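You operate a simulated robot arm through the tools that you are given. There is no shell and no other tool. Be economical: measure what you need, move in short steps, check, and stop when the job is done.

The job below is to be done with a simulated robot arm. You get a single attempt, and the scene is never put back.

TASK
Cover the salt tub, brush up the spilt salt and throw it away.
Fine: teal brush into the red dustpan, dustpan into the WASTE tub; brush and dustpan go back.

Only the result counts: the job must be done as asked and must still hold three seconds after the hand-in. Knocking over, shifting, dropping, spilling or breaking anything else fails it. Lids that push on must go on centred and level and be pressed home; caps that screw on are set level and turned clockwise until they are tight.

THE ROBOT
A 6-joint arm with a two-finger parallel gripper, fixed in place. Base frame: the origin is at the foot of the arm, x ahead of it, y to its left, z up; the work surface is at about z = 760. Units: mm, degrees, N and s.
With the tool pointing down near the work surface it reaches from about 360 to 820 mm from the base axis. Its first joint turns from -166.0 to 166.0 degrees. Payload 3.91 kg.
The tool frame sits at the grasp point between the pads (the TCP): z along the fingers, y along the line on which they close. The tips reach 30 mm beyond it. Largest opening 110 mm; finger width 20, thickness 10; the body of the gripper, 48 by 112 mm, starts 55 mm behind the TCP.
Orientation is that of the tool frame in the base frame, as a unit quaternion [w, x, y, z]. With the fingers straight down and closing along the base's y, the tool's x points along the base's -x, its y along +y and its z along -z.

THE INTERFACE
- The arm moves only by the tool jog_arm. Its argument "increments" is a list of rows, each a list of 7 numbers: the turn, a rotation vector about the tool's x, y, z in units of 120 degrees (1.0 is 120 degrees), then the shift along the tool's x, y, z in units of 250 mm (1.0 is 250 mm), then the closure, from 0 (fully open) to 1 (shut). In form: [[wx, wy, wz, dx, dy, dz, gripper], ...]. A call has 1 to 20 rows; each row is the pose to reach, as a shift and turn from the pose commanded when the call began, along the tool's axes at that moment. A call with a number of a shift or a turn outside -1 to 1 is refused whole. A row lasts 0.2 s, in which the tool goes at most 50 mm and 8.6 degrees; a call with a longer step from one row to the next is refused whole, and so is a gripper value outside its range. A pose out of reach is approached as far as the arm can. The call stops where the force on the tool passes 40 N (or 10 N more than at its start, if that is more) or the arm is blocked; 0.2 s more then pass. Each finger travels about 45 mm/s and halts on what it meets, pressing with about 40 N; the grip force reading is that of the motor and also rises with nothing between the fingers. The clock runs only during rows and for 0.2 s after the last one: add rows that repeat a pose to give the fingers time. It gives the time, the measured TCP pose, the force on the tool (base axes), the opening and the grip force at its end, in the units of the frame above (readings bear some noise).
- Cameras (640 x 400 px; columns grow to the right, rows downward): "scene" is fixed at [222.4, -649.5, 1488.7]; the picture's right is [1.00, 0.05, 0.00], its down [0.02, -0.36, -0.93] and it looks along [-0.04, 0.93, -0.36] (base axes); focal length 359 px, centre (320, 200). "wrist" rides on the gripper at [77, 7, -114] in the tool frame; the picture's right is [-0.09, 1.00, 0.00], its down [-0.80, -0.07, -0.59] and it looks along [-0.59, -0.05, 0.80] (tool axes); focal length 270 px, centre (320, 200). There is no depth. A picture from a camera that has moved, and an enlarged one, comes with that camera's place and axes in the base frame and with its lens.
- get_image(camera): a new picture of that camera. No time passes.
- raise_lower(by): slides the trunk up (or, below 0, down) by that many mm; the arm rides with it, the base frame stays. It gives what a move gives, with no picture.
- zoom(camera, box): a new picture of the part [left, top, right, bottom] of that camera's present view, enlarged. No time passes.
- close_job(): hands the job in; it is judged then, once.

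Work in short steps. Places have to be worked out from the pictures, the camera data and where the tool is seen: move nearer, look again, correct. Check each grasp and each placing, and mend what went wrong. You have 120 turns and 68 pictures in all, those below and enlarged ones among them. Open the gripper and draw the arm clear of the work before you hand the job in, unless the task says otherwise; then end with one line.

The tools are called after "Call:" by a JSON object that holds its "fn" and its "kwargs". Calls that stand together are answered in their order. jog_arm: Moves the arm, as the interface text tells. Its arguments: {"type":"object","properties":{"increments":{"type":"array"}},"required":["increments"]} The other tools are called the same way: raise_lower (by) slides the trunk up or down; get_image (camera) takes a picture; zoom (camera, box) takes an enlarged picture of a part of a camera's view; close_job () hands the job in.

At the start:

```text
t: 0.0
tcp_pos: [167.1, 469.1, 1112.4]
tcp_rot: [0.0, 0.0, 1.0, 0.0]
contact_force: [-0.5, -0.5, 0.2]
finger_gap: 109.9
finger_force: 0.1
trunk travel left (down, up): [-450.0, 160.0]
```

scene: 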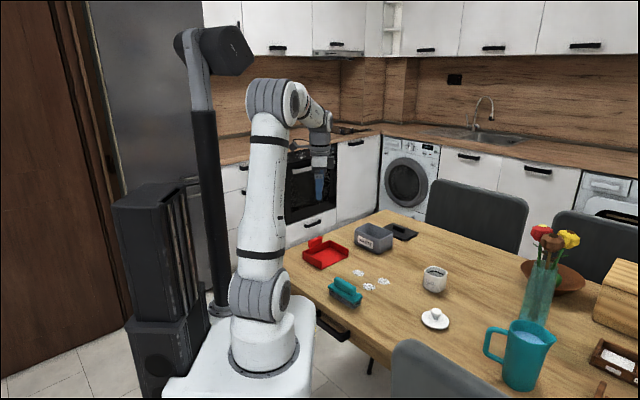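
wrist: 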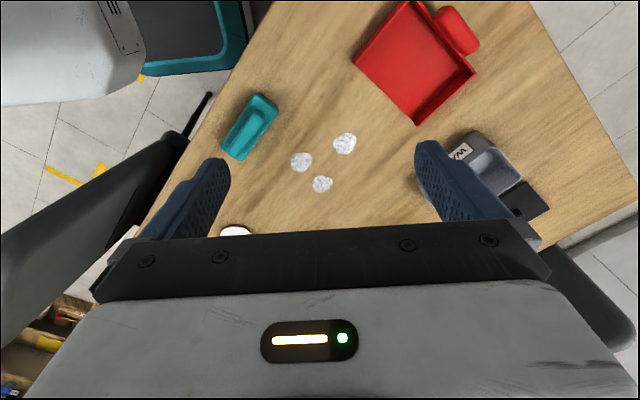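

The pictures show the brush, dustpan, three salt piles, WASTE tub with its lid, salt tub and its knobbed lid. I'll enlarge the work area first.

Call:
{"fn": "zoom", "kwargs": {"camera": "scene", "box": [280, 200, 480, 340]}}

Call:
{"fn": "zoom", "kwargs": {"camera": "wrist", "box": [200, 0, 560, 240]}}

```text
2.86 times, centred on (380, 270) of scene
camera zoom: at [222.4, -649.5, 1488.7], right [1.0, 0.05, 0.0], down [0.02, -0.36, -0.93], along [-0.04, 0.93, -0.36], focal length 1026 px, centre (149, 0)
```

zoom: 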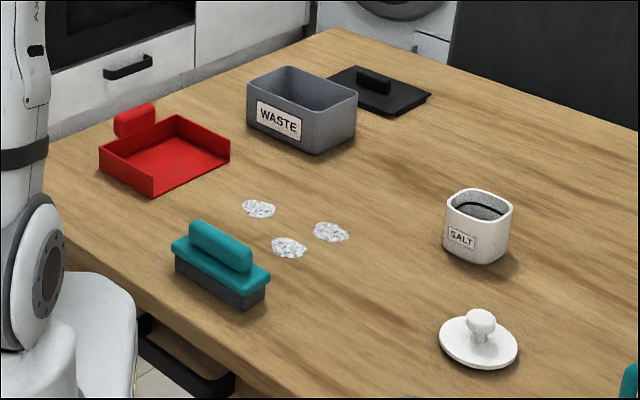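

```text
1.67 times, centred on (380, 120) of wrist
camera zoom: at [90.7, 474.2, 1227.3], right [0.09, 1.0, 0.0], down [0.8, -0.07, 0.59], along [0.59, -0.05, -0.8], focal length 450 px, centre (220, 333)
```

zoom: 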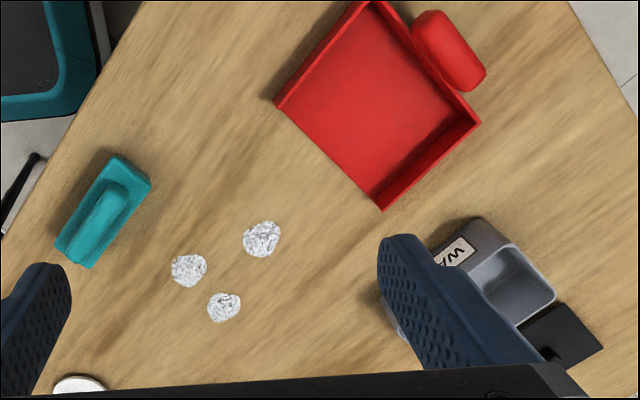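

The lid sits around (534,244), the salt tub around (578,427). I'll move above the lid at a safe height and look straight at it.

Call:
{"fn": "jog_arm", "kwargs": {"increments": [[0, 0, 0, -0.13, -0.08, 0, 0], [0, 0, 0, -0.26, -0.16, 0, 0], [0, 0, 0, -0.39, -0.24, 0, 0], [0, 0, 0, -0.52, -0.32, 0, 0], [0, 0, 0, -0.65, -0.4, 0, 0], [0, 0, 0, -0.74, -0.45, 0, 0]]}}

Call:
{"fn": "jog_arm", "kwargs": {"increments": [[0, 0, 0, -0.13, -0.08, 0.06, 0], [0, 0, 0, -0.26, -0.16, 0.12, 0], [0, 0, 0, -0.39, -0.24, 0.18, 0], [0, 0, 0, -0.5, -0.32, 0.25, 0], [0, 0, 0, -0.6, -0.4, 0.32, 0], [0, 0, 0, -0.65, -0.44, 0.4, 0], [0, 0, 0, -0.65, -0.44, 0.4, 0]]}}

Call:
{"fn": "get_image", "kwargs": {"camera": "wrist"}}

```text
t: 1.4
tcp_pos: [353.1, 354.8, 1114.4]
tcp_rot: [0.0, -0.001, 1.0, 0.0]
contact_force: [0.0, 0.3, 0.0]
finger_gap: 110.1
finger_force: 0.2
trunk travel left (down, up): [-450.0, 160.0]
```

```text
t: 3.0
tcp_pos: [513.8, 246.5, 1013.1]
tcp_rot: [0.001, -0.001, 1.0, 0.0]
contact_force: [0.4, -0.3, 0.3]
finger_gap: 109.9
finger_force: 0.1
trunk travel left (down, up): [-450.0, 160.0]
```

```text
63 pictures are left
camera wrist: at [438.4, 252.0, 1127.4], right [0.09, 1.0, 0.0], down [0.8, -0.07, 0.59], along [0.59, -0.05, -0.8], focal length 270 px, centre (320, 200)
```

wrist: 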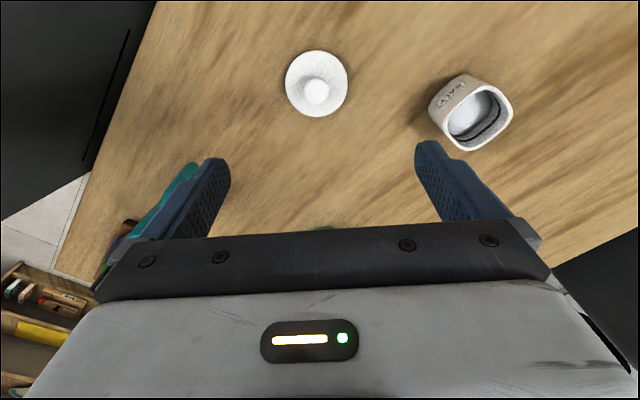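

Lid centre is about (525,241), tub about (560,427). I'll enlarge both to read shapes.

Call:
{"fn": "zoom", "kwargs": {"camera": "wrist", "box": [270, 30, 530, 190]}}

Call:
{"fn": "zoom", "kwargs": {"camera": "scene", "box": [405, 250, 465, 335]}}

```text
2.46 times, centred on (400, 110) of wrist
camera zoom: at [438.4, 252.0, 1127.4], right [0.09, 1.0, 0.0], down [0.8, -0.07, 0.59], along [0.59, -0.05, -0.8], focal length 665 px, centre (123, 422)
```

zoom: 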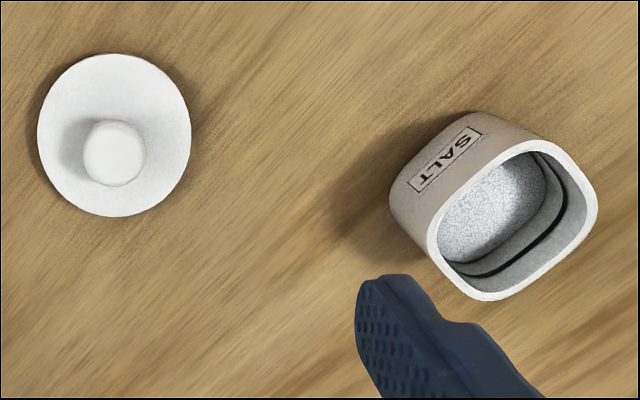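

```text
4.71 times, centred on (435, 292) of scene
camera zoom: at [222.4, -649.5, 1488.7], right [1.0, 0.05, 0.0], down [0.02, -0.36, -0.93], along [-0.04, 0.93, -0.36], focal length 1690 px, centre (-221, -235)
```

zoom: 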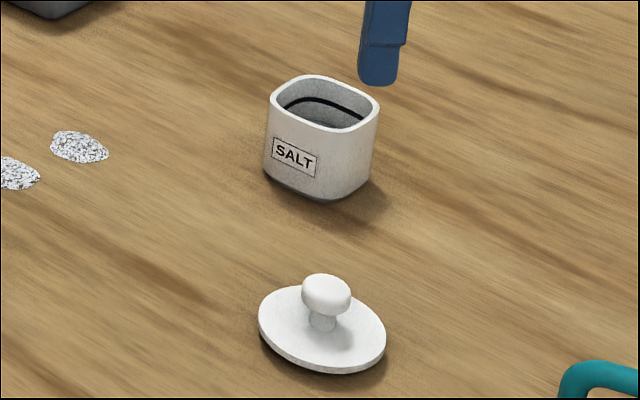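

The lid is round with a mushroom knob (top near z≈800). I'll descend to about z=890 centred on it and re-measure.

Call:
{"fn": "jog_arm", "kwargs": {"increments": [[0, 0, 0, -0.02, -0.01, 0.15, 0], [0, 0, 0, -0.044, -0.022, 0.3, 0], [0, 0, 0, -0.044, -0.022, 0.48, 0], [0, 0, 0, -0.044, -0.022, 0.48, 0]]}}

Call:
{"fn": "get_image", "kwargs": {"camera": "wrist"}}

```text
t: 4.0
tcp_pos: [526.4, 239.6, 892.4]
tcp_rot: [0.0, 0.0, 1.0, 0.0]
contact_force: [-0.4, -1.0, 0.1]
finger_gap: 109.9
finger_force: 0.2
trunk travel left (down, up): [-450.0, 160.0]
```

```text
60 pictures are left
camera wrist: at [449.4, 246.0, 1006.7], right [0.09, 1.0, 0.0], down [0.8, -0.07, 0.59], along [0.59, -0.05, -0.8], focal length 270 px, centre (320, 200)
```

wrist: 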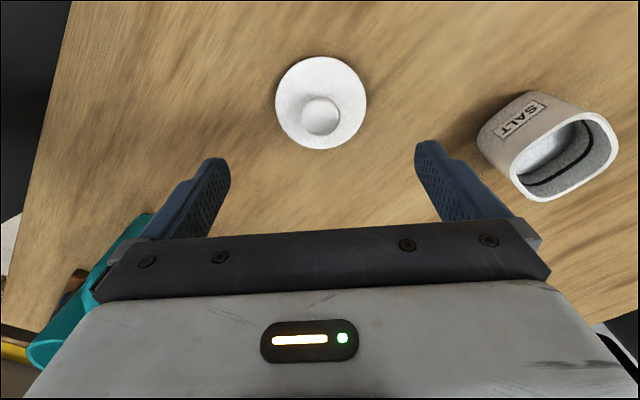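

Knob centre about (524,240). Descend so the pads straddle the knob head (TCP z≈802), then close.

Call:
{"fn": "jog_arm", "kwargs": {"increments": [[0, 0, 0, 0.006, -0.004, 0.15, 0], [0, 0, 0, 0.006, -0.004, 0.3, 0], [0, 0, 0, 0.006, -0.004, 0.362, 0], [0, 0, 0, 0.006, -0.004, 0.362, 0]]}}

Call:
{"fn": "zoom", "kwargs": {"camera": "scene", "box": [395, 260, 475, 340]}}

```text
t: 5.0
tcp_pos: [525.6, 239.9, 802.3]
tcp_rot: [0.0, -0.001, 1.0, 0.0]
contact_force: [-0.2, 0.0, -0.3]
finger_gap: 110.2
finger_force: 0.0
trunk travel left (down, up): [-450.0, 160.0]
```

```text
5.00 times, centred on (435, 300) of scene
camera zoom: at [222.4, -649.5, 1488.7], right [1.0, 0.05, 0.0], down [0.02, -0.36, -0.93], along [-0.04, 0.93, -0.36], focal length 1796 px, centre (-255, -300)
```

zoom: 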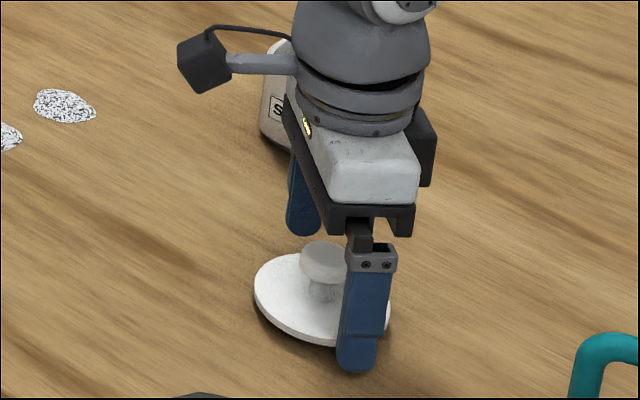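

The fingers straddle the knob in line with it. Closing now.

Call:
{"fn": "jog_arm", "kwargs": {"increments": [[0, 0, 0, 0, 0, 0, 1], [0, 0, 0, 0, 0, 0, 1], [0, 0, 0, 0, 0, 0, 1], [0, 0, 0, 0, 0, 0, 1], [0, 0, 0, 0, 0, 0, 1], [0, 0, 0, 0, 0, 0, 1]]}}

Call:
{"fn": "get_image", "kwargs": {"camera": "wrist"}}

```text
t: 6.4
tcp_pos: [526.3, 240.1, 802.4]
tcp_rot: [0.0, 0.0, 1.0, 0.0]
contact_force: [0.0, 0.0, 0.3]
finger_gap: 75.0
finger_force: 40.2
trunk travel left (down, up): [-450.0, 160.0]
```

```text
58 pictures are left
camera wrist: at [449.0, 245.9, 917.1], right [0.09, 1.0, 0.0], down [0.8, -0.07, 0.59], along [0.59, -0.05, -0.8], focal length 270 px, centre (320, 200)
```

wrist: 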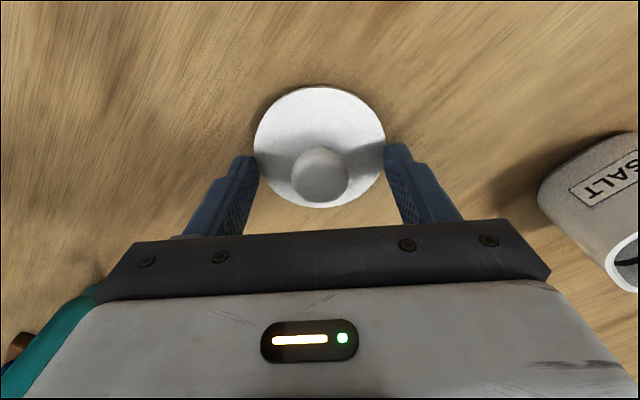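

The tips caught the plate rim (gap 75), so the plate stands higher than thought and its centre is near x≈518. Open, rise 12 mm, shift −8 mm in x, and close on the knob.

Call:
{"fn": "jog_arm", "kwargs": {"increments": [[0, 0, 0, 0, 0, 0, 0], [0, 0, 0, 0, 0, 0, 0], [0, 0, 0, 0, 0, -0.048, 0], [0, 0, 0, 0.032, 0, -0.048, 0], [0, 0, 0, 0.032, 0, -0.048, 1], [0, 0, 0, 0.032, 0, -0.048, 1], [0, 0, 0, 0.032, 0, -0.048, 1], [0, 0, 0, 0.032, 0, -0.048, 1], [0, 0, 0, 0.032, 0, -0.048, 1], [0, 0, 0, 0.032, 0, -0.048, 1], [0, 0, 0, 0.032, 0, -0.048, 1], [0, 0, 0, 0.032, 0, -0.048, 1]]}}

Call:
{"fn": "get_image", "kwargs": {"camera": "wrist"}}

```text
t: 9.0
tcp_pos: [516.9, 239.1, 815.6]
tcp_rot: [0.0, 0.0, 1.0, 0.0]
contact_force: [-0.3, -0.8, 0.5]
finger_gap: 27.8
finger_force: 39.9
trunk travel left (down, up): [-450.0, 160.0]
```

```text
57 pictures are left
camera wrist: at [440.8, 245.5, 929.1], right [0.09, 1.0, 0.0], down [0.8, -0.07, 0.59], along [0.59, -0.05, -0.8], focal length 270 px, centre (320, 200)
```

wrist: 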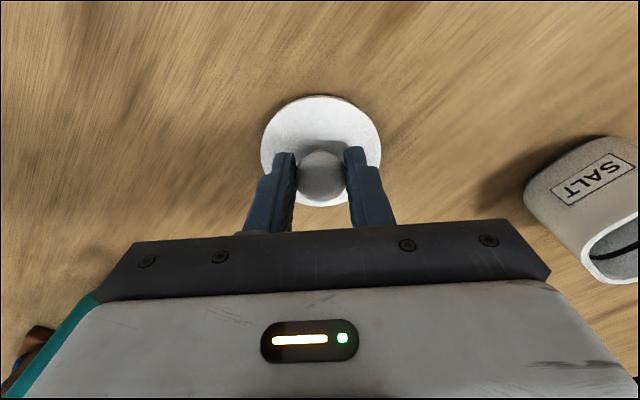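

Knob held (gap 27.8). Lift 120 mm and check it hangs level.

Call:
{"fn": "jog_arm", "kwargs": {"increments": [[0, 0, 0, 0, 0, -0.06, 1], [0, 0, 0, 0, 0, -0.2, 1], [0, 0, 0, 0, 0, -0.34, 1], [0, 0, 0, 0, 0, -0.48, 1], [0, 0, 0, 0, 0, -0.48, 1]]}}

Call:
{"fn": "zoom", "kwargs": {"camera": "scene", "box": [385, 220, 485, 300]}}

Call:
{"fn": "get_image", "kwargs": {"camera": "wrist"}}

```text
t: 10.2
tcp_pos: [516.9, 238.2, 935.4]
tcp_rot: [0.001, 0.0, 1.0, 0.001]
contact_force: [-0.1, -0.5, -1.2]
finger_gap: 27.9
finger_force: 40.2
trunk travel left (down, up): [-450.0, 160.0]
```

```text
5.00 times, centred on (435, 260) of scene
camera zoom: at [222.4, -649.5, 1488.7], right [1.0, 0.05, 0.0], down [0.02, -0.36, -0.93], along [-0.04, 0.93, -0.36], focal length 1796 px, centre (-255, -100)
```

zoom: 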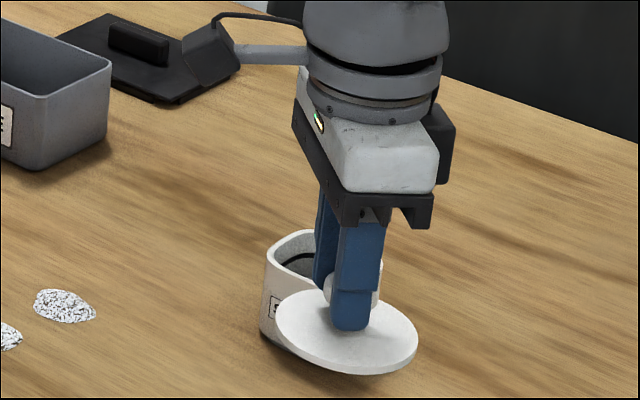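

```text
55 pictures are left
camera wrist: at [440.5, 244.9, 1049.1], right [0.09, 1.0, 0.0], down [0.8, -0.07, 0.59], along [0.59, -0.05, -0.8], focal length 270 px, centre (320, 200)
```

wrist: 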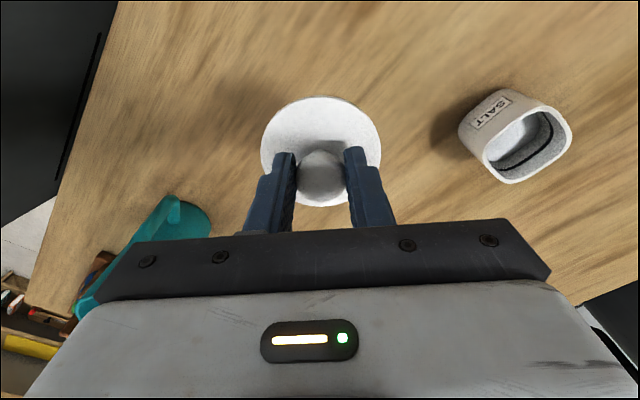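

The lid hangs level, and its centre is at the TCP. Before placing I want to know the underside's shape, so I'll raise it and tilt it 60° toward the scene camera.

Call:
{"fn": "jog_arm", "kwargs": {"increments": [[0, 0, 0, 0, 0, -0.15, 1], [0, 0, 0, 0, 0, -0.3, 1], [0.07, 0, 0, 0, 0, -0.4, 1], [0.14, 0, 0, 0, 0, -0.4, 1], [0.21, 0, 0, 0, 0, -0.4, 1], [0.28, 0, 0, 0, 0, -0.4, 1], [0.35, 0, 0, 0, 0, -0.4, 1], [0.42, 0, 0, 0, 0, -0.4, 1], [0.49, 0, 0, 0, 0, -0.4, 1], [0.49, 0, 0, 0, 0, -0.4, 1]]}}

Call:
{"fn": "zoom", "kwargs": {"camera": "scene", "box": [365, 180, 505, 280]}}

```text
t: 12.4
tcp_pos: [517.7, 239.0, 1036.5]
tcp_rot: [0.0, 0.0, 0.871, -0.492]
contact_force: [-0.4, 0.7, 0.0]
finger_gap: 27.6
finger_force: 40.3
trunk travel left (down, up): [-450.0, 160.0]
```

```text
4.00 times, centred on (435, 230) of scene
camera zoom: at [222.4, -649.5, 1488.7], right [1.0, 0.05, 0.0], down [0.02, -0.36, -0.93], along [-0.04, 0.93, -0.36], focal length 1437 px, centre (-140, 80)
```

zoom: 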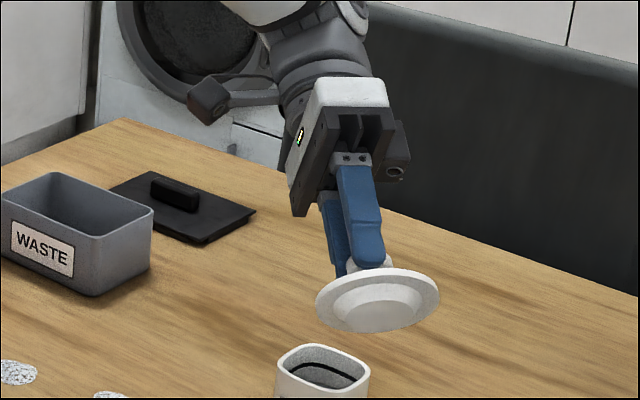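

The plug is a round tapered cone, so yaw doesn't matter. Undo the tilt.

Call:
{"fn": "jog_arm", "kwargs": {"increments": [[-0.07, 0, 0, 0, 0, 0, 1], [-0.14, 0, 0, 0, 0, 0, 1], [-0.21, 0, 0, 0, 0, 0, 1], [-0.28, 0, 0, 0, 0, 0, 1], [-0.35, 0, 0, 0, 0, 0, 1], [-0.42, 0, 0, 0, 0, 0, 1], [-0.49, 0, 0, 0, 0, 0, 1], [-0.49, 0, 0, 0, 0, 0, 1]]}}

Call:
{"fn": "jog_arm", "kwargs": {"increments": [[0, 0, 0, -0.04, 0.18, 0.05, 1], [0, 0, 0, -0.08, 0.36, 0.1, 1], [0, 0, 0, -0.12, 0.54, 0.15, 1], [0, 0, 0, -0.17, 0.64, 0.3, 1], [0, 0, 0, -0.17, 0.64, 0.4, 1], [0, 0, 0, -0.17, 0.64, 0.4, 1]]}}

Call:
{"fn": "get_image", "kwargs": {"camera": "wrist"}}

```text
t: 14.2
tcp_pos: [516.2, 238.9, 1035.6]
tcp_rot: [0.001, 0.0, 1.0, 0.0]
contact_force: [-0.1, -0.3, -0.3]
finger_gap: 27.5
finger_force: 40.2
trunk travel left (down, up): [-450.0, 160.0]
```

```text
t: 15.6
tcp_pos: [560.0, 397.9, 935.4]
tcp_rot: [0.001, 0.0, 1.0, 0.0]
contact_force: [-0.1, -0.8, -1.0]
finger_gap: 27.7
finger_force: 39.6
trunk travel left (down, up): [-450.0, 160.0]
```

```text
53 pictures are left
camera wrist: at [483.3, 404.6, 1048.8], right [0.09, 1.0, 0.0], down [0.8, -0.07, 0.59], along [0.59, -0.05, -0.8], focal length 270 px, centre (320, 200)
```

wrist: 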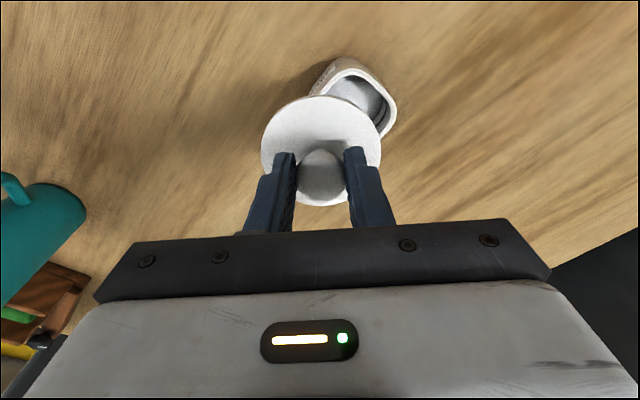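

The tub is partly behind the lid. Shift to (605,423) so the whole rim shows ahead of the lid and re-measure.

Call:
{"fn": "jog_arm", "kwargs": {"increments": [[0, 0, 0, -0.09, 0.05, 0, 1], [0, 0, 0, -0.18, 0.1, 0, 1], [0, 0, 0, -0.18, 0.1, 0, 1]]}}

Call:
{"fn": "zoom", "kwargs": {"camera": "wrist", "box": [240, 0, 400, 100]}}

```text
t: 16.4
tcp_pos: [603.1, 423.6, 935.9]
tcp_rot: [0.0, 0.0, 1.0, 0.0]
contact_force: [0.2, 0.0, -0.8]
finger_gap: 27.5
finger_force: 39.8
trunk travel left (down, up): [-450.0, 160.0]
```

```text
4.00 times, centred on (320, 50) of wrist
camera zoom: at [527.7, 429.8, 1049.3], right [0.09, 1.0, 0.0], down [0.8, -0.07, 0.59], along [0.59, -0.05, -0.8], focal length 1081 px, centre (320, 800)
```

zoom: 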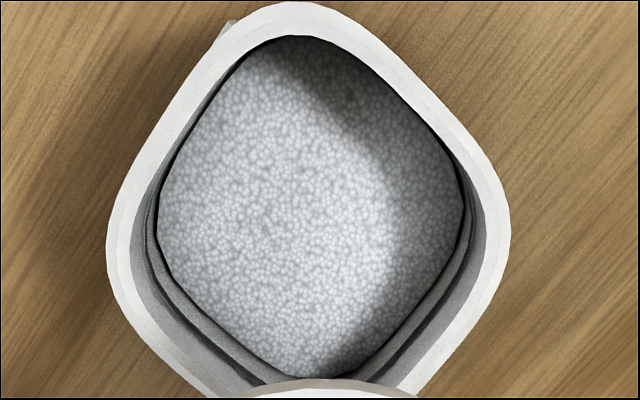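

Rim centre works out at about (563.5,424.6), z≈822; the lid centre is at the TCP within ~2 mm. Move back over it and lower so the plug is just above the rim.

Call:
{"fn": "jog_arm", "kwargs": {"increments": [[0, 0, 0, 0.08, 0, 0, 1], [0, 0, 0, 0.16, 0.001, 0, 1], [0, 0, 0, 0.16, 0.001, 0.1, 1], [0, 0, 0, 0.16, 0.001, 0.2, 1], [0, 0, 0, 0.16, 0.001, 0.2, 1]]}}

Call:
{"fn": "zoom", "kwargs": {"camera": "scene", "box": [395, 230, 475, 300]}}

Call:
{"fn": "zoom", "kwargs": {"camera": "wrist", "box": [220, 60, 420, 220]}}

```text
t: 17.6
tcp_pos: [564.0, 425.1, 885.8]
tcp_rot: [0.0, 0.0, 1.0, 0.0]
contact_force: [-0.1, -0.1, -0.4]
finger_gap: 27.8
finger_force: 40.1
trunk travel left (down, up): [-450.0, 160.0]
```

```text
5.71 times, centred on (435, 265) of scene
camera zoom: at [222.4, -649.5, 1488.7], right [1.0, 0.05, 0.0], down [0.02, -0.36, -0.93], along [-0.04, 0.93, -0.36], focal length 2053 px, centre (-337, -171)
```

zoom: 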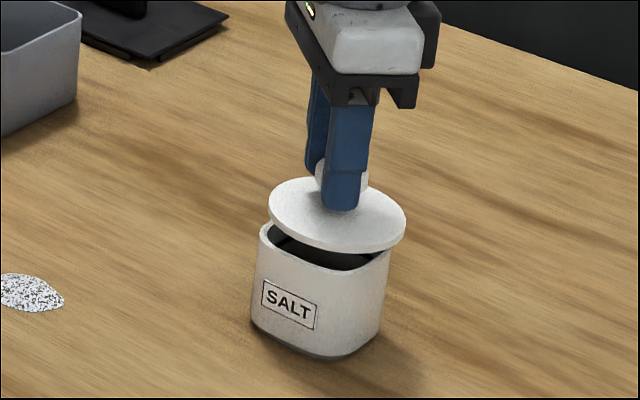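

```text
2.50 times, centred on (320, 140) of wrist
camera zoom: at [487.5, 430.5, 998.6], right [0.09, 1.0, 0.0], down [0.8, -0.07, 0.59], along [0.59, -0.05, -0.8], focal length 676 px, centre (320, 350)
```

zoom: 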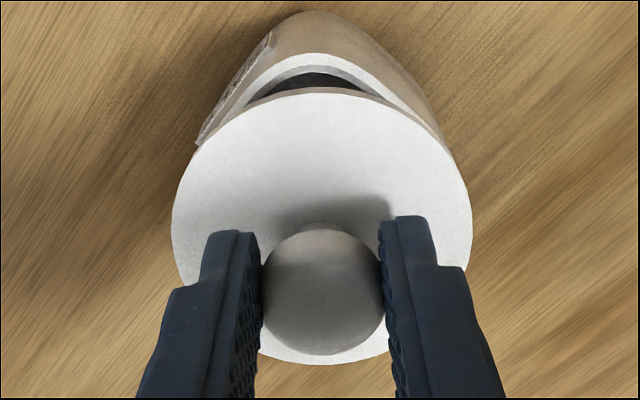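

Scene and wrist pictures both indicate the lid sits ~4–5 mm too far in +x (the knob is gripped ~4 mm ahead of the TCP). Correct by −4.5 mm and look again.

Call:
{"fn": "jog_arm", "kwargs": {"increments": [[0, 0, 0, 0.018, 0, 0.01, 1], [0, 0, 0, 0.018, 0, 0.02, 1]]}}

Call:
{"fn": "zoom", "kwargs": {"camera": "scene", "box": [395, 230, 475, 300]}}

```text
t: 18.2
tcp_pos: [560.1, 424.6, 880.5]
tcp_rot: [0.0, -0.001, 1.0, 0.0]
contact_force: [0.1, 0.4, -0.4]
finger_gap: 27.6
finger_force: 40.2
trunk travel left (down, up): [-450.0, 160.0]
```

```text
5.71 times, centred on (435, 265) of scene
camera zoom: at [222.4, -649.5, 1488.7], right [1.0, 0.05, 0.0], down [0.02, -0.36, -0.93], along [-0.04, 0.93, -0.36], focal length 2053 px, centre (-337, -171)
```

zoom: 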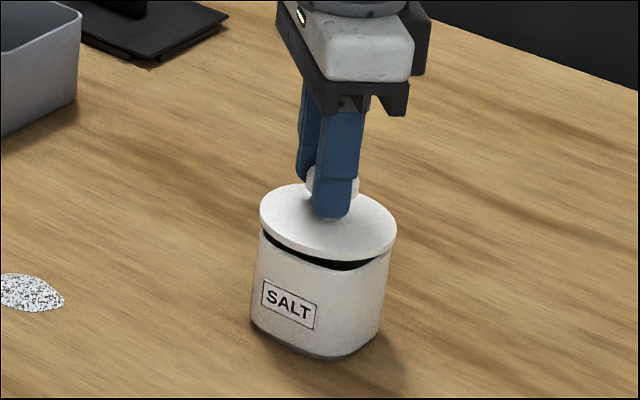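

Now centred in x. Lower gently in small steps until contact/seating.

Call:
{"fn": "jog_arm", "kwargs": {"increments": [[0, 0, 0, 0.002, 0, 0.016, 1], [0, 0, 0, 0.002, 0, 0.032, 1], [0, 0, 0, 0.002, 0, 0.044, 1], [0, 0, 0, 0.002, 0, 0.056, 1], [0, 0, 0, 0.002, 0, 0.064, 1]]}}

Call:
{"fn": "zoom", "kwargs": {"camera": "scene", "box": [395, 230, 475, 300]}}

Call:
{"fn": "zoom", "kwargs": {"camera": "wrist", "box": [220, 60, 420, 220]}}

```text
t: 19.4
tcp_pos: [559.4, 423.5, 868.4]
tcp_rot: [0.003, 0.0, 1.0, 0.003]
contact_force: [5.4, 1.5, 30.8]
finger_gap: 27.9
finger_force: 40.0
trunk travel left (down, up): [-450.0, 160.0]
```

```text
5.71 times, centred on (435, 265) of scene
camera zoom: at [222.4, -649.5, 1488.7], right [1.0, 0.05, 0.0], down [0.02, -0.36, -0.93], along [-0.04, 0.93, -0.36], focal length 2053 px, centre (-337, -171)
```

zoom: 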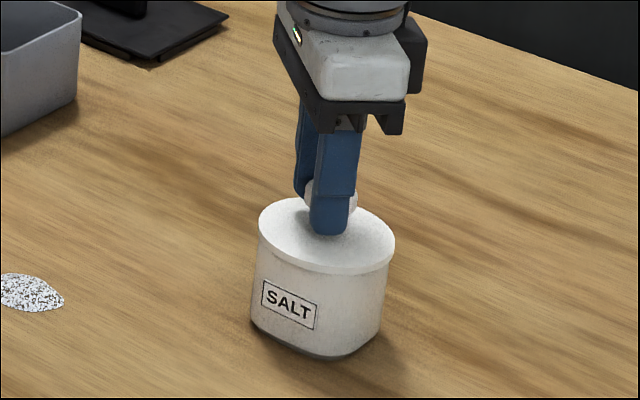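

```text
2.50 times, centred on (320, 140) of wrist
camera zoom: at [481.9, 430.1, 981.9], right [0.09, 1.0, 0.01], down [0.8, -0.07, 0.6], along [0.6, -0.05, -0.8], focal length 676 px, centre (320, 350)
```

zoom: 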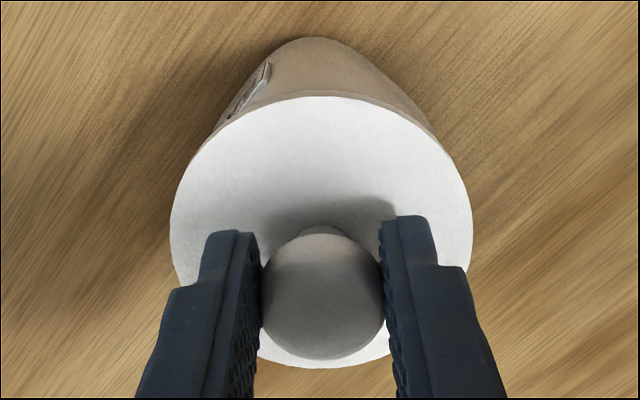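

Force is 31 N with the lid almost home. Ease off, open, and look at how it sits.

Call:
{"fn": "jog_arm", "kwargs": {"increments": [[0, 0, 0, 0, 0, -0.016, 1], [0, 0, 0, 0, 0, -0.016, 0], [0, 0, 0, 0, 0, -0.016, 0], [0, 0, 0, 0, 0, -0.016, 0], [0, 0, 0, 0, 0, -0.016, 0], [0, 0, 0, 0, 0, -0.2, 0], [0, 0, 0, 0, 0, -0.2, 0]]}}

Call:
{"fn": "zoom", "kwargs": {"camera": "scene", "box": [405, 240, 465, 300]}}

Call:
{"fn": "zoom", "kwargs": {"camera": "wrist", "box": [220, 40, 420, 200]}}

```text
t: 21.0
tcp_pos: [559.1, 424.3, 916.1]
tcp_rot: [0.0, 0.0, 1.0, 0.0]
contact_force: [-0.6, -0.2, 0.6]
finger_gap: 110.2
finger_force: 0.0
trunk travel left (down, up): [-450.0, 160.0]
```

```text
6.67 times, centred on (435, 270) of scene
camera zoom: at [222.4, -649.5, 1488.7], right [1.0, 0.05, 0.0], down [0.02, -0.36, -0.93], along [-0.04, 0.93, -0.36], focal length 2395 px, centre (-447, -267)
```

zoom: 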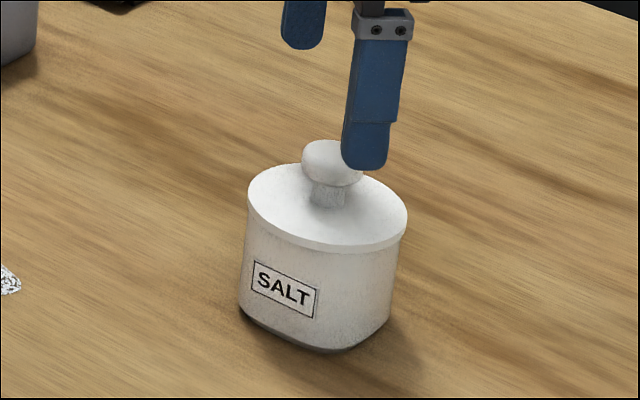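

```text
2.50 times, centred on (320, 120) of wrist
camera zoom: at [483.2, 430.2, 1029.1], right [0.09, 1.0, 0.0], down [0.8, -0.07, 0.59], along [0.59, -0.05, -0.8], focal length 676 px, centre (320, 400)
```

zoom: 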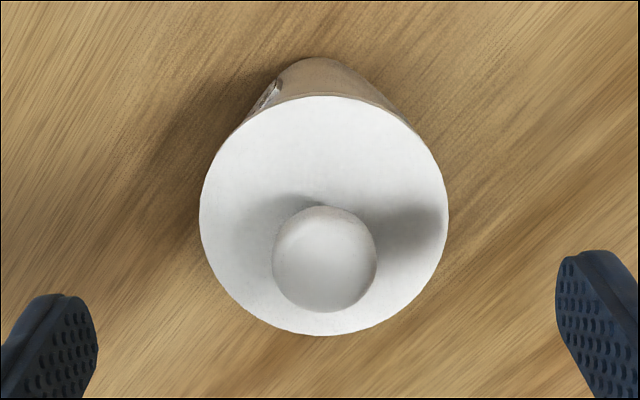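

The lid looks centred and level. Close the fingers, centre over the knob, and press down until the force stop.

Call:
{"fn": "jog_arm", "kwargs": {"increments": [[0, 0, 0, -0.018, 0, 0, 1], [0, 0, 0, -0.018, 0, 0, 1], [0, 0, 0, -0.018, 0, 0, 1], [0, 0, 0, -0.018, 0, 0, 1], [0, 0, 0, -0.018, 0, 0, 1], [0, 0, 0, -0.018, 0, 0, 1], [0, 0, 0, -0.018, 0, 0, 1], [0, 0, 0, -0.018, 0, 0.06, 1], [0, 0, 0, -0.018, 0, 0.08, 1], [0, 0, 0, -0.018, 0, 0.09, 1], [0, 0, 0, -0.018, 0, 0.1, 1], [0, 0, 0, -0.018, 0, 0.11, 1], [0, 0, 0, -0.018, 0, 0.12, 1], [0, 0, 0, -0.018, 0, 0.13, 1], [0, 0, 0, -0.018, 0, 0.14, 1], [0, 0, 0, -0.018, 0, 0.15, 1], [0, 0, 0, -0.018, 0, 0.16, 1], [0, 0, 0, -0.018, 0, 0.17, 1], [0, 0, 0, -0.018, 0, 0.18, 1], [0, 0, 0, -0.018, 0, 0.19, 1]]}}

Call:
{"fn": "zoom", "kwargs": {"camera": "scene", "box": [405, 240, 465, 300]}}

```text
t: 24.3
tcp_pos: [563.9, 425.6, 887.9]
tcp_rot: [0.004, -0.002, 1.0, 0.004]
contact_force: [-5.4, -5.1, 18.2]
finger_gap: 0.1
finger_force: 37.6
trunk travel left (down, up): [-450.0, 160.0]
stopped in row 16: the force on the tool passed its limit (the readings are from after the stop); the commanded pose is now the measured one
```

```text
6.67 times, centred on (435, 270) of scene
camera zoom: at [222.4, -649.5, 1488.7], right [1.0, 0.05, 0.0], down [0.02, -0.36, -0.93], along [-0.04, 0.93, -0.36], focal length 2395 px, centre (-447, -267)
```

zoom: 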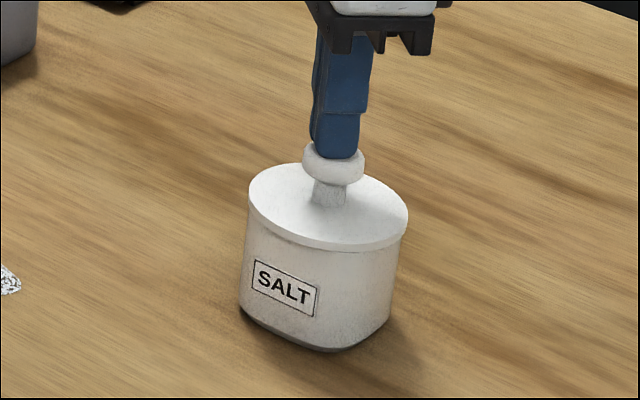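

Stopped at >40 N. Press once more to see whether the lid yields any further.

Call:
{"fn": "jog_arm", "kwargs": {"increments": [[0, 0, 0, 0, 0, 0.01, 1], [0, 0, 0, 0, 0, 0.015, 1], [0, 0, 0, 0, 0, 0.02, 1], [0, 0, 0, 0, 0, 0.025, 1], [0, 0, 0, 0, 0, 0.03, 1]]}}

Call:
{"fn": "jog_arm", "kwargs": {"increments": [[0, 0, 0, 0, 0, -0.1, 1], [0, 0, 0, 0, 0, -0.2, 1], [0, 0, 0, 0, 0, -0.2, 0.5]]}}

Call:
{"fn": "zoom", "kwargs": {"camera": "scene", "box": [405, 240, 465, 300]}}

Call:
{"fn": "zoom", "kwargs": {"camera": "wrist", "box": [220, 20, 420, 180]}}

```text
t: 24.9
tcp_pos: [564.1, 425.3, 888.5]
tcp_rot: [0.007, -0.001, 1.0, 0.006]
contact_force: [-6.9, -4.6, 21.4]
finger_gap: 0.0
finger_force: 38.0
trunk travel left (down, up): [-450.0, 160.0]
stopped in row 2: the force on the tool passed its limit (the readings are from after the stop); the commanded pose is now the measured one
```

```text
t: 25.6
tcp_pos: [565.1, 426.9, 934.2]
tcp_rot: [0.005, 0.0, 1.0, 0.006]
contact_force: [0.5, -0.2, 0.2]
finger_gap: 32.4
finger_force: 0.1
trunk travel left (down, up): [-450.0, 160.0]
```

```text
6.67 times, centred on (435, 270) of scene
camera zoom: at [222.4, -649.5, 1488.7], right [1.0, 0.05, 0.0], down [0.02, -0.36, -0.93], along [-0.04, 0.93, -0.36], focal length 2395 px, centre (-447, -267)
```

zoom: 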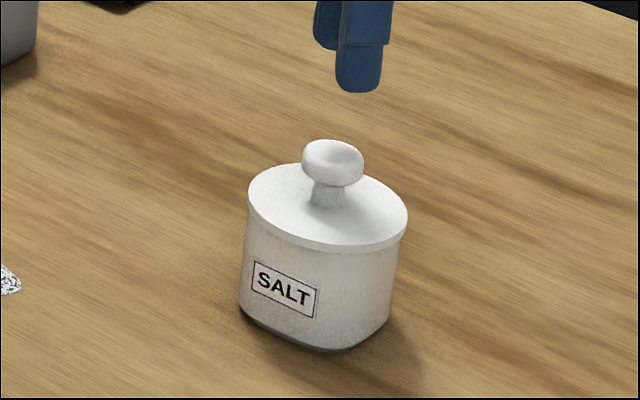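

```text
2.50 times, centred on (320, 100) of wrist
camera zoom: at [487.4, 432.1, 1047.3], right [0.09, 1.0, 0.01], down [0.79, -0.07, 0.6], along [0.6, -0.05, -0.8], focal length 676 px, centre (320, 450)
```

zoom: 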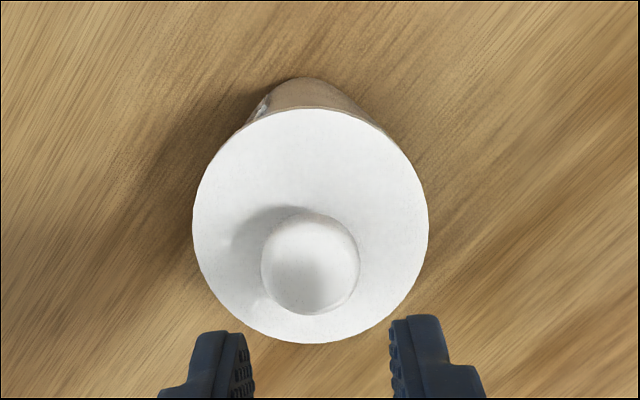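

The lid is flush and level with no further give; the salt tub is covered. Now I'll travel to the brush near (255,340), straightening the tool and yawing 45° to look at it.

Call:
{"fn": "jog_arm", "kwargs": {"increments": [[0.003, 0.002, 0, 0, 0, -0.15, 0], [0.0057, 0.0048, 0, 0.1, -0.03, -0.26, 0], [0.0057, 0.0048, 0, 0.28, -0.09, -0.26, 0], [0.0057, 0.0048, 0, 0.46, -0.15, -0.26, 0], [0.0057, 0.0048, 0, 0.64, -0.21, -0.26, 0], [0.0057, 0.0048, 0, 0.82, -0.27, -0.26, 0], [0.0057, 0.0048, 0, 0.9, -0.3, -0.26, 0], [0.0057, 0.0048, 0, 0.9, -0.3, -0.26, 0]]}}

Call:
{"fn": "jog_arm", "kwargs": {"increments": [[0, 0, 0.065, 0.06, -0.008, 0, 0], [0, 0, 0.13, 0.12, -0.016, 0, 0], [0, 0, 0.195, 0.18, -0.024, 0, 0], [0, 0, 0.26, 0.24, -0.032, 0, 0], [0, 0, 0.325, 0.28, -0.04, 0, 0], [0, 0, 0.375, 0.28, -0.05, 0, 0], [0, 0, 0.375, 0.28, -0.05, 0, 0]]}}

Call:
{"fn": "get_image", "kwargs": {"camera": "wrist"}}

```text
t: 27.4
tcp_pos: [338.5, 350.0, 996.0]
tcp_rot: [0.0, 0.0, 1.0, -0.002]
contact_force: [0.1, -0.4, 0.0]
finger_gap: 109.7
finger_force: 0.1
trunk travel left (down, up): [-450.0, 160.0]
```

```text
t: 29.1
tcp_pos: [270.8, 337.3, 996.0]
tcp_rot: [0.001, 0.383, 0.924, -0.002]
contact_force: [0.0, 0.1, -0.4]
finger_gap: 109.9
finger_force: 0.0
trunk travel left (down, up): [-450.0, 160.0]
```

```text
41 pictures are left
camera wrist: at [221.3, 396.8, 1109.2], right [0.77, 0.64, 0.0], down [0.52, -0.61, 0.6], along [0.38, -0.46, -0.8], focal length 270 px, centre (320, 200)
```

wrist: 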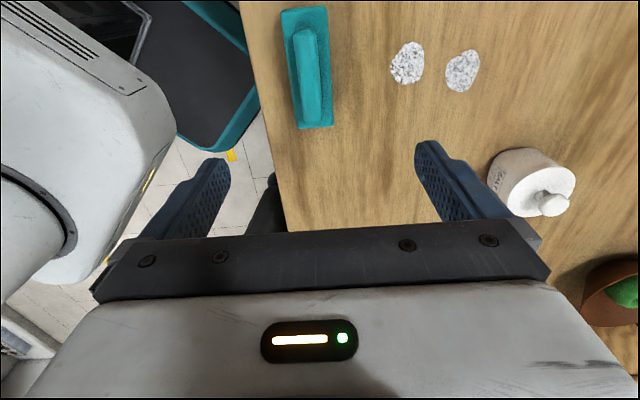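

The brush's long axis matches the tool's yaw; I put its centre near (252,340) with the ridge top near z≈815. Move over it and down to 890, then recheck.

Call:
{"fn": "jog_arm", "kwargs": {"increments": [[0, 0, 0, 0.03, -0.023, 0.1, 0], [0, 0, 0, 0.061, -0.046, 0.25, 0], [0, 0, 0, 0.061, -0.046, 0.424, 0], [0, 0, 0, 0.061, -0.046, 0.424, 0]]}}

Call:
{"fn": "get_image", "kwargs": {"camera": "wrist"}}

```text
t: 30.1
tcp_pos: [252.9, 340.8, 889.1]
tcp_rot: [0.001, 0.383, 0.924, -0.001]
contact_force: [-0.2, 0.6, 0.4]
finger_gap: 109.8
finger_force: 0.0
trunk travel left (down, up): [-450.0, 160.0]
```

```text
40 pictures are left
camera wrist: at [202.5, 399.7, 1002.1], right [0.77, 0.64, 0.0], down [0.52, -0.61, 0.6], along [0.38, -0.46, -0.8], focal length 270 px, centre (320, 200)
```

wrist: 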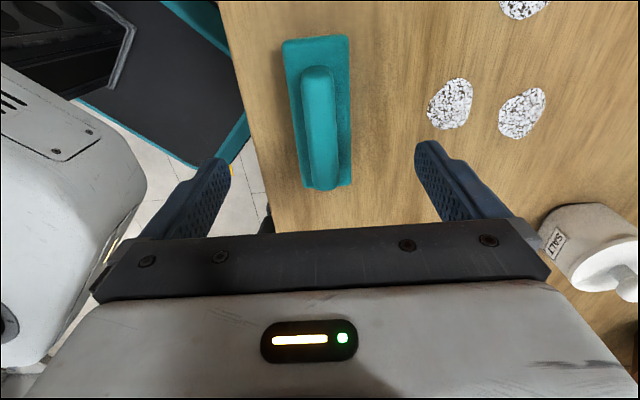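

Plate top is at z≈786, centre (256.5,336.5). Shift −5.6 mm along tool x, descend to TCP z≈819 (tips just above the plate), and close on the ridge.

Call:
{"fn": "jog_arm", "kwargs": {"increments": [[0, 0, 0, -0.022, -0.004, 0.13, 0], [0, 0, 0, -0.022, -0.004, 0.26, 0], [0, 0, 0, -0.022, -0.004, 0.28, 0], [0, 0, 0, -0.022, -0.004, 0.28, 0], [0, 0, 0, -0.022, -0.004, 0.28, 1], [0, 0, 0, -0.022, -0.004, 0.28, 1], [0, 0, 0, -0.022, -0.004, 0.28, 1], [0, 0, 0, -0.022, -0.004, 0.28, 1], [0, 0, 0, -0.022, -0.004, 0.28, 1], [0, 0, 0, -0.022, -0.004, 0.28, 1], [0, 0, 0, -0.022, -0.004, 0.28, 1], [0, 0, 0, -0.022, -0.004, 0.28, 1]]}}

Call:
{"fn": "get_image", "kwargs": {"camera": "wrist"}}

```text
t: 32.6
tcp_pos: [254.8, 335.3, 819.2]
tcp_rot: [0.001, 0.383, 0.924, -0.001]
contact_force: [-0.6, -0.7, 0.6]
finger_gap: 45.0
finger_force: 40.1
trunk travel left (down, up): [-450.0, 160.0]
```

```text
39 pictures are left
camera wrist: at [205.5, 394.0, 932.5], right [0.77, 0.64, 0.0], down [0.52, -0.61, 0.6], along [0.38, -0.46, -0.8], focal length 270 px, centre (320, 200)
```

wrist: 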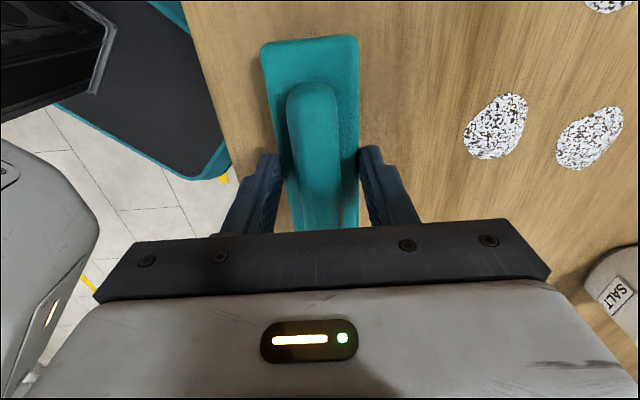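

The fingers hold the plate's sides (gap 45) only by the tips. I'll open a little, go 7 mm lower for a firmer hold across the plate, and close again.

Call:
{"fn": "jog_arm", "kwargs": {"increments": [[0, 0, 0, 0, 0, 0, 0.4], [0, 0, 0, 0, 0, 0, 0.4], [0, 0, 0, 0, 0, 0.028, 0.4], [0, 0, 0, 0, 0, 0.028, 0.4], [0, 0, 0, 0, 0, 0.028, 1], [0, 0, 0, 0, 0, 0.028, 1], [0, 0, 0, 0, 0, 0.028, 1], [0, 0, 0, 0, 0, 0.028, 1], [0, 0, 0, 0, 0, 0.028, 1]]}}

Call:
{"fn": "zoom", "kwargs": {"camera": "scene", "box": [300, 250, 400, 320]}}

```text
t: 34.6
tcp_pos: [255.7, 334.4, 811.4]
tcp_rot: [0.002, 0.383, 0.924, -0.001]
contact_force: [-0.6, 0.4, 0.1]
finger_gap: 45.3
finger_force: 39.9
trunk travel left (down, up): [-450.0, 160.0]
```

```text
5.71 times, centred on (350, 285) of scene
camera zoom: at [222.4, -649.5, 1488.7], right [1.0, 0.05, 0.0], down [0.02, -0.36, -0.93], along [-0.04, 0.93, -0.36], focal length 2053 px, centre (149, -286)
```

zoom: 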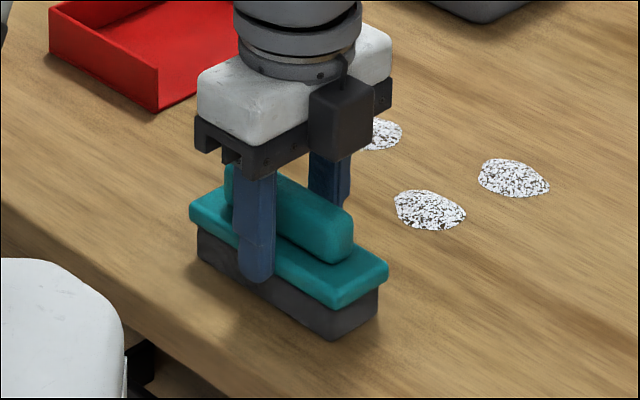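

Firm hold on the brush across its plate. Lift it, turn 90° so it lies across the sweep direction, and hover near (270,540,960) to look at the dustpan.

Call:
{"fn": "jog_arm", "kwargs": {"increments": [[0, 0, 0, 0, 0, -0.1, 1], [0, 0, 0, 0, 0, -0.25, 1], [0, 0, 0, 0, 0, -0.4, 1], [0, 0, -0.068, 0.05, 0.06, -0.5, 1], [0, 0, -0.136, 0.1, 0.12, -0.6, 1], [0, 0, -0.204, 0.15, 0.18, -0.6, 1], [0, 0, -0.272, 0.2, 0.24, -0.6, 1], [0, 0, -0.34, 0.25, 0.3, -0.6, 1], [0, 0, -0.408, 0.3, 0.36, -0.6, 1], [0, 0, -0.476, 0.35, 0.42, -0.6, 1], [0, 0, -0.544, 0.4, 0.48, -0.6, 1], [0, 0, -0.612, 0.45, 0.54, -0.6, 1], [0, 0, -0.68, 0.5, 0.6, -0.6, 1], [0, 0, -0.75, 0.537, 0.622, -0.6, 1], [0, 0, -0.75, 0.537, 0.622, -0.6, 1]]}}

Call:
{"fn": "get_image", "kwargs": {"camera": "wrist"}}

```text
t: 37.9
tcp_pos: [267.7, 540.2, 961.9]
tcp_rot: [0.0, -0.383, 0.924, -0.002]
contact_force: [0.2, -0.3, -1.0]
finger_gap: 45.2
finger_force: 39.5
trunk travel left (down, up): [-450.0, 160.0]
```

```text
37 pictures are left
camera wrist: at [210.1, 490.9, 1075.4], right [-0.64, 0.76, 0.0], down [0.61, 0.52, 0.59], along [0.46, 0.38, -0.81], focal length 270 px, centre (320, 200)
```

wrist: 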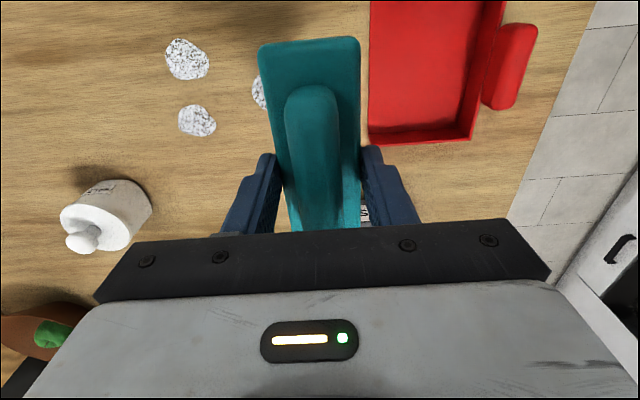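

The pan's mouth edge runs parallel to the brush's long axis, facing the salt as hoped. Slide back 110 mm along −w to see the whole pan and piles.

Call:
{"fn": "jog_arm", "kwargs": {"increments": [[0, 0, 0, 0.15, 0, 0, 1], [0, 0, 0, 0.3, 0, 0, 1], [0, 0, 0, 0.44, 0, 0, 1], [0, 0, 0, 0.44, 0, 0, 1]]}}

Call:
{"fn": "get_image", "kwargs": {"camera": "wrist"}}

```text
t: 38.9
tcp_pos: [190.7, 462.5, 962.1]
tcp_rot: [0.0, -0.383, 0.924, -0.002]
contact_force: [-0.6, -0.4, -1.6]
finger_gap: 45.2
finger_force: 39.9
trunk travel left (down, up): [-450.0, 160.0]
```

```text
36 pictures are left
camera wrist: at [132.4, 412.5, 1076.1], right [-0.64, 0.77, 0.0], down [0.62, 0.52, 0.59], along [0.46, 0.38, -0.8], focal length 270 px, centre (320, 200)
```

wrist: 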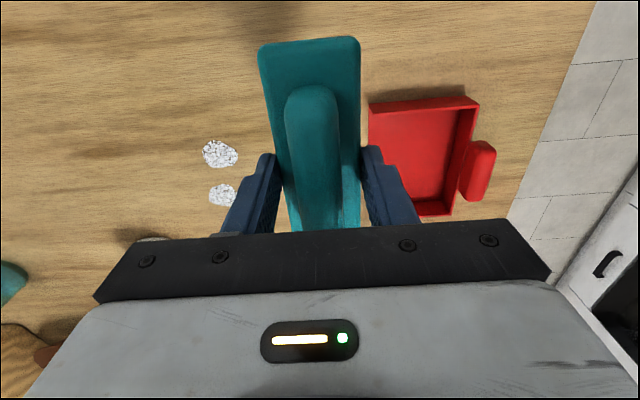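

Geometry: mouth centre at lateral s≈555 (c≈241), piles at s≈533, 572, 598 — one stroke at s≈560 should take all three. Check the pan's lip from the scene camera.

Call:
{"fn": "zoom", "kwargs": {"camera": "scene", "box": [295, 225, 395, 295]}}

```text
5.71 times, centred on (345, 260) of scene
camera zoom: at [222.4, -649.5, 1488.7], right [1.0, 0.05, 0.0], down [0.02, -0.36, -0.93], along [-0.04, 0.93, -0.36], focal length 2053 px, centre (177, -143)
```

zoom: 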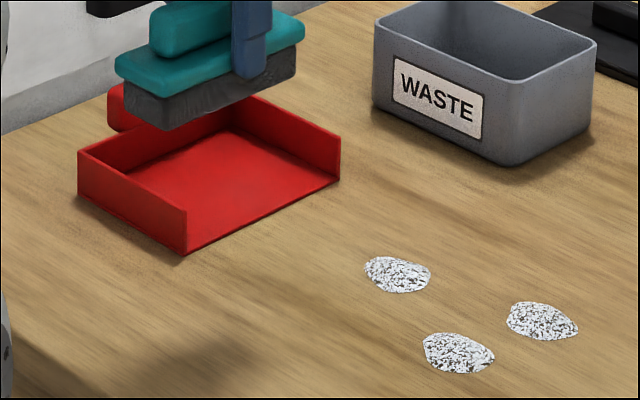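

Pan inner width runs s≈490–625, lip ~2 mm. Travel at height to the start behind the piles (s=564, c=−15), then lower the bristles to the table.

Call:
{"fn": "jog_arm", "kwargs": {"increments": [[0, 0, 0, -0.08, -0.16, 0, 1], [0, 0, 0, -0.16, -0.33, 0, 1], [0, 0, 0, -0.24, -0.5, 0, 1], [0, 0, 0, -0.33, -0.66, 0, 1], [0, 0, 0, -0.408, -0.829, 0, 1], [0, 0, 0, -0.408, -0.829, 0, 1]]}}

Call:
{"fn": "jog_arm", "kwargs": {"increments": [[0, 0, 0, 0, 0, 0.18, 1], [0, 0, 0, 0, 0, 0.36, 1], [0, 0, 0, 0, 0, 0.5, 1], [0, 0, 0, 0, 0, 0.57, 1], [0, 0, 0, 0, 0, 0.59, 1], [0, 0, 0, 0, 0, 0.598, 1], [0, 0, 0, 0, 0, 0.598, 1]]}}

Call:
{"fn": "zoom", "kwargs": {"camera": "scene", "box": [330, 240, 430, 310]}}

```text
t: 40.2
tcp_pos: [411.4, 387.7, 962.2]
tcp_rot: [0.0, -0.383, 0.924, -0.002]
contact_force: [0.2, -0.5, -0.4]
finger_gap: 45.1
finger_force: 39.9
trunk travel left (down, up): [-450.0, 160.0]
```

```text
t: 41.9
tcp_pos: [409.7, 388.8, 814.0]
tcp_rot: [0.0, -0.383, 0.924, -0.002]
contact_force: [-0.1, 0.7, -2.2]
finger_gap: 45.0
finger_force: 39.8
trunk travel left (down, up): [-450.0, 160.0]
```

```text
5.71 times, centred on (380, 275) of scene
camera zoom: at [222.4, -649.5, 1488.7], right [1.0, 0.05, 0.0], down [0.02, -0.36, -0.93], along [-0.04, 0.93, -0.36], focal length 2053 px, centre (-23, -229)
```

zoom: 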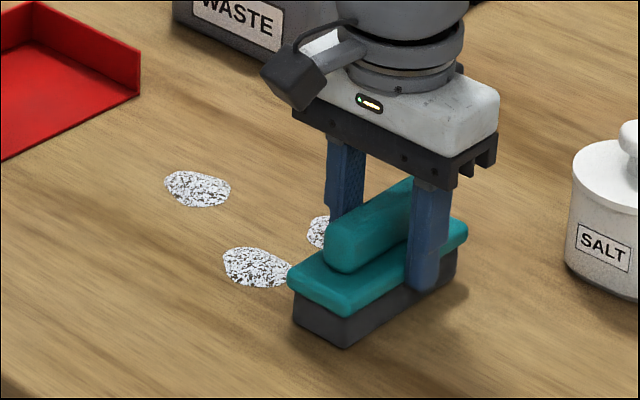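

The brush is behind all the piles. Lower 2 mm to touch and sweep the first 100 mm slowly toward the pan.

Call:
{"fn": "jog_arm", "kwargs": {"increments": [[0, 0, 0, 0, 0, 0.008, 1], [0, 0, 0, 0, 0.03, 0.008, 1], [0, 0, 0, 0, 0.06, 0.008, 1], [0, 0, 0, 0, 0.09, 0.008, 1], [0, 0, 0, 0, 0.12, 0.008, 1], [0, 0, 0, 0, 0.15, 0.008, 1], [0, 0, 0, 0, 0.18, 0.008, 1], [0, 0, 0, 0, 0.21, 0.008, 1], [0, 0, 0, 0, 0.24, 0.008, 1], [0, 0, 0, 0.004, 0.27, 0.008, 1], [0, 0, 0, 0.006, 0.3, 0.008, 1], [0, 0, 0, 0.008, 0.33, 0.008, 1], [0, 0, 0, 0.008, 0.36, 0.008, 1]]}}

Call:
{"fn": "zoom", "kwargs": {"camera": "scene", "box": [320, 230, 420, 300]}}

```text
t: 44.6
tcp_pos: [344.9, 447.9, 812.7]
tcp_rot: [0.0, -0.383, 0.924, -0.001]
contact_force: [5.9, -4.6, 24.5]
finger_gap: 45.2
finger_force: 39.8
trunk travel left (down, up): [-450.0, 160.0]
```

```text
5.71 times, centred on (370, 265) of scene
camera zoom: at [222.4, -649.5, 1488.7], right [1.0, 0.05, 0.0], down [0.02, -0.36, -0.93], along [-0.04, 0.93, -0.36], focal length 2053 px, centre (34, -171)
```

zoom: 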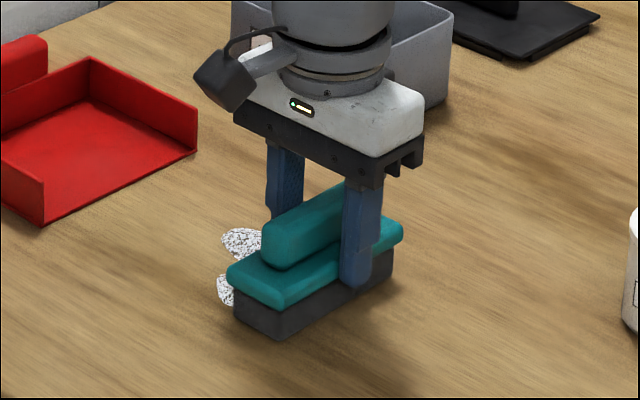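

The piles are pushed along and the table behind is clean. Ease pressure by ~0.8 mm and sweep on to just before the lip.

Call:
{"fn": "jog_arm", "kwargs": {"increments": [[0, 0, 0, 0, 0.03, -0.003, 1], [0, 0, 0, 0.001, 0.07, -0.003, 1], [0, 0, 0, 0.002, 0.11, -0.003, 1], [0, 0, 0, 0.003, 0.15, -0.003, 1], [0, 0, 0, 0.004, 0.19, -0.003, 1], [0, 0, 0, 0.005, 0.23, -0.003, 1], [0, 0, 0, 0.006, 0.27, -0.003, 1], [0, 0, 0, 0.007, 0.31, -0.003, 1], [0, 0, 0, 0.008, 0.35, -0.003, 1], [0, 0, 0, 0.009, 0.39, -0.003, 1], [0, 0, 0, 0.01, 0.42, -0.003, 1]]}}

Call:
{"fn": "zoom", "kwargs": {"camera": "scene", "box": [300, 225, 400, 295]}}

Call:
{"fn": "get_image", "kwargs": {"camera": "wrist"}}

```text
t: 47.0
tcp_pos: [269.3, 522.1, 811.4]
tcp_rot: [-0.001, -0.382, 0.924, -0.001]
contact_force: [1.3, -2.2, 8.2]
finger_gap: 45.3
finger_force: 39.7
trunk travel left (down, up): [-450.0, 160.0]
```

```text
5.71 times, centred on (350, 260) of scene
camera zoom: at [222.4, -649.5, 1488.7], right [1.0, 0.05, 0.0], down [0.02, -0.36, -0.93], along [-0.04, 0.93, -0.36], focal length 2053 px, centre (149, -143)
```

zoom: 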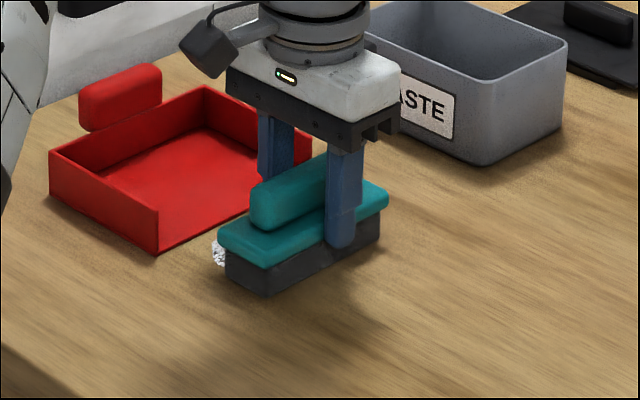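

```text
31 pictures are left
camera wrist: at [210.4, 472.6, 925.5], right [-0.64, 0.77, 0.0], down [0.62, 0.52, 0.59], along [0.46, 0.38, -0.8], focal length 270 px, centre (320, 200)
```

wrist: 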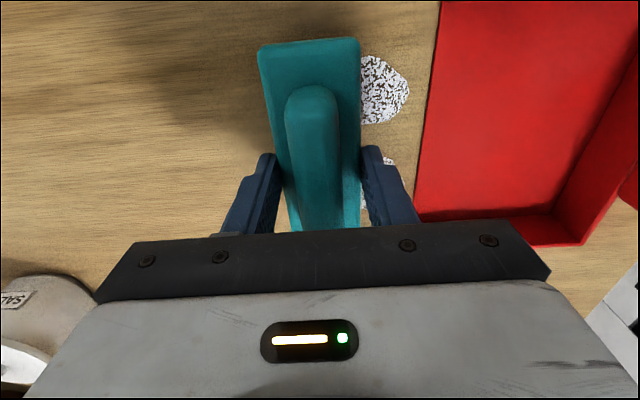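

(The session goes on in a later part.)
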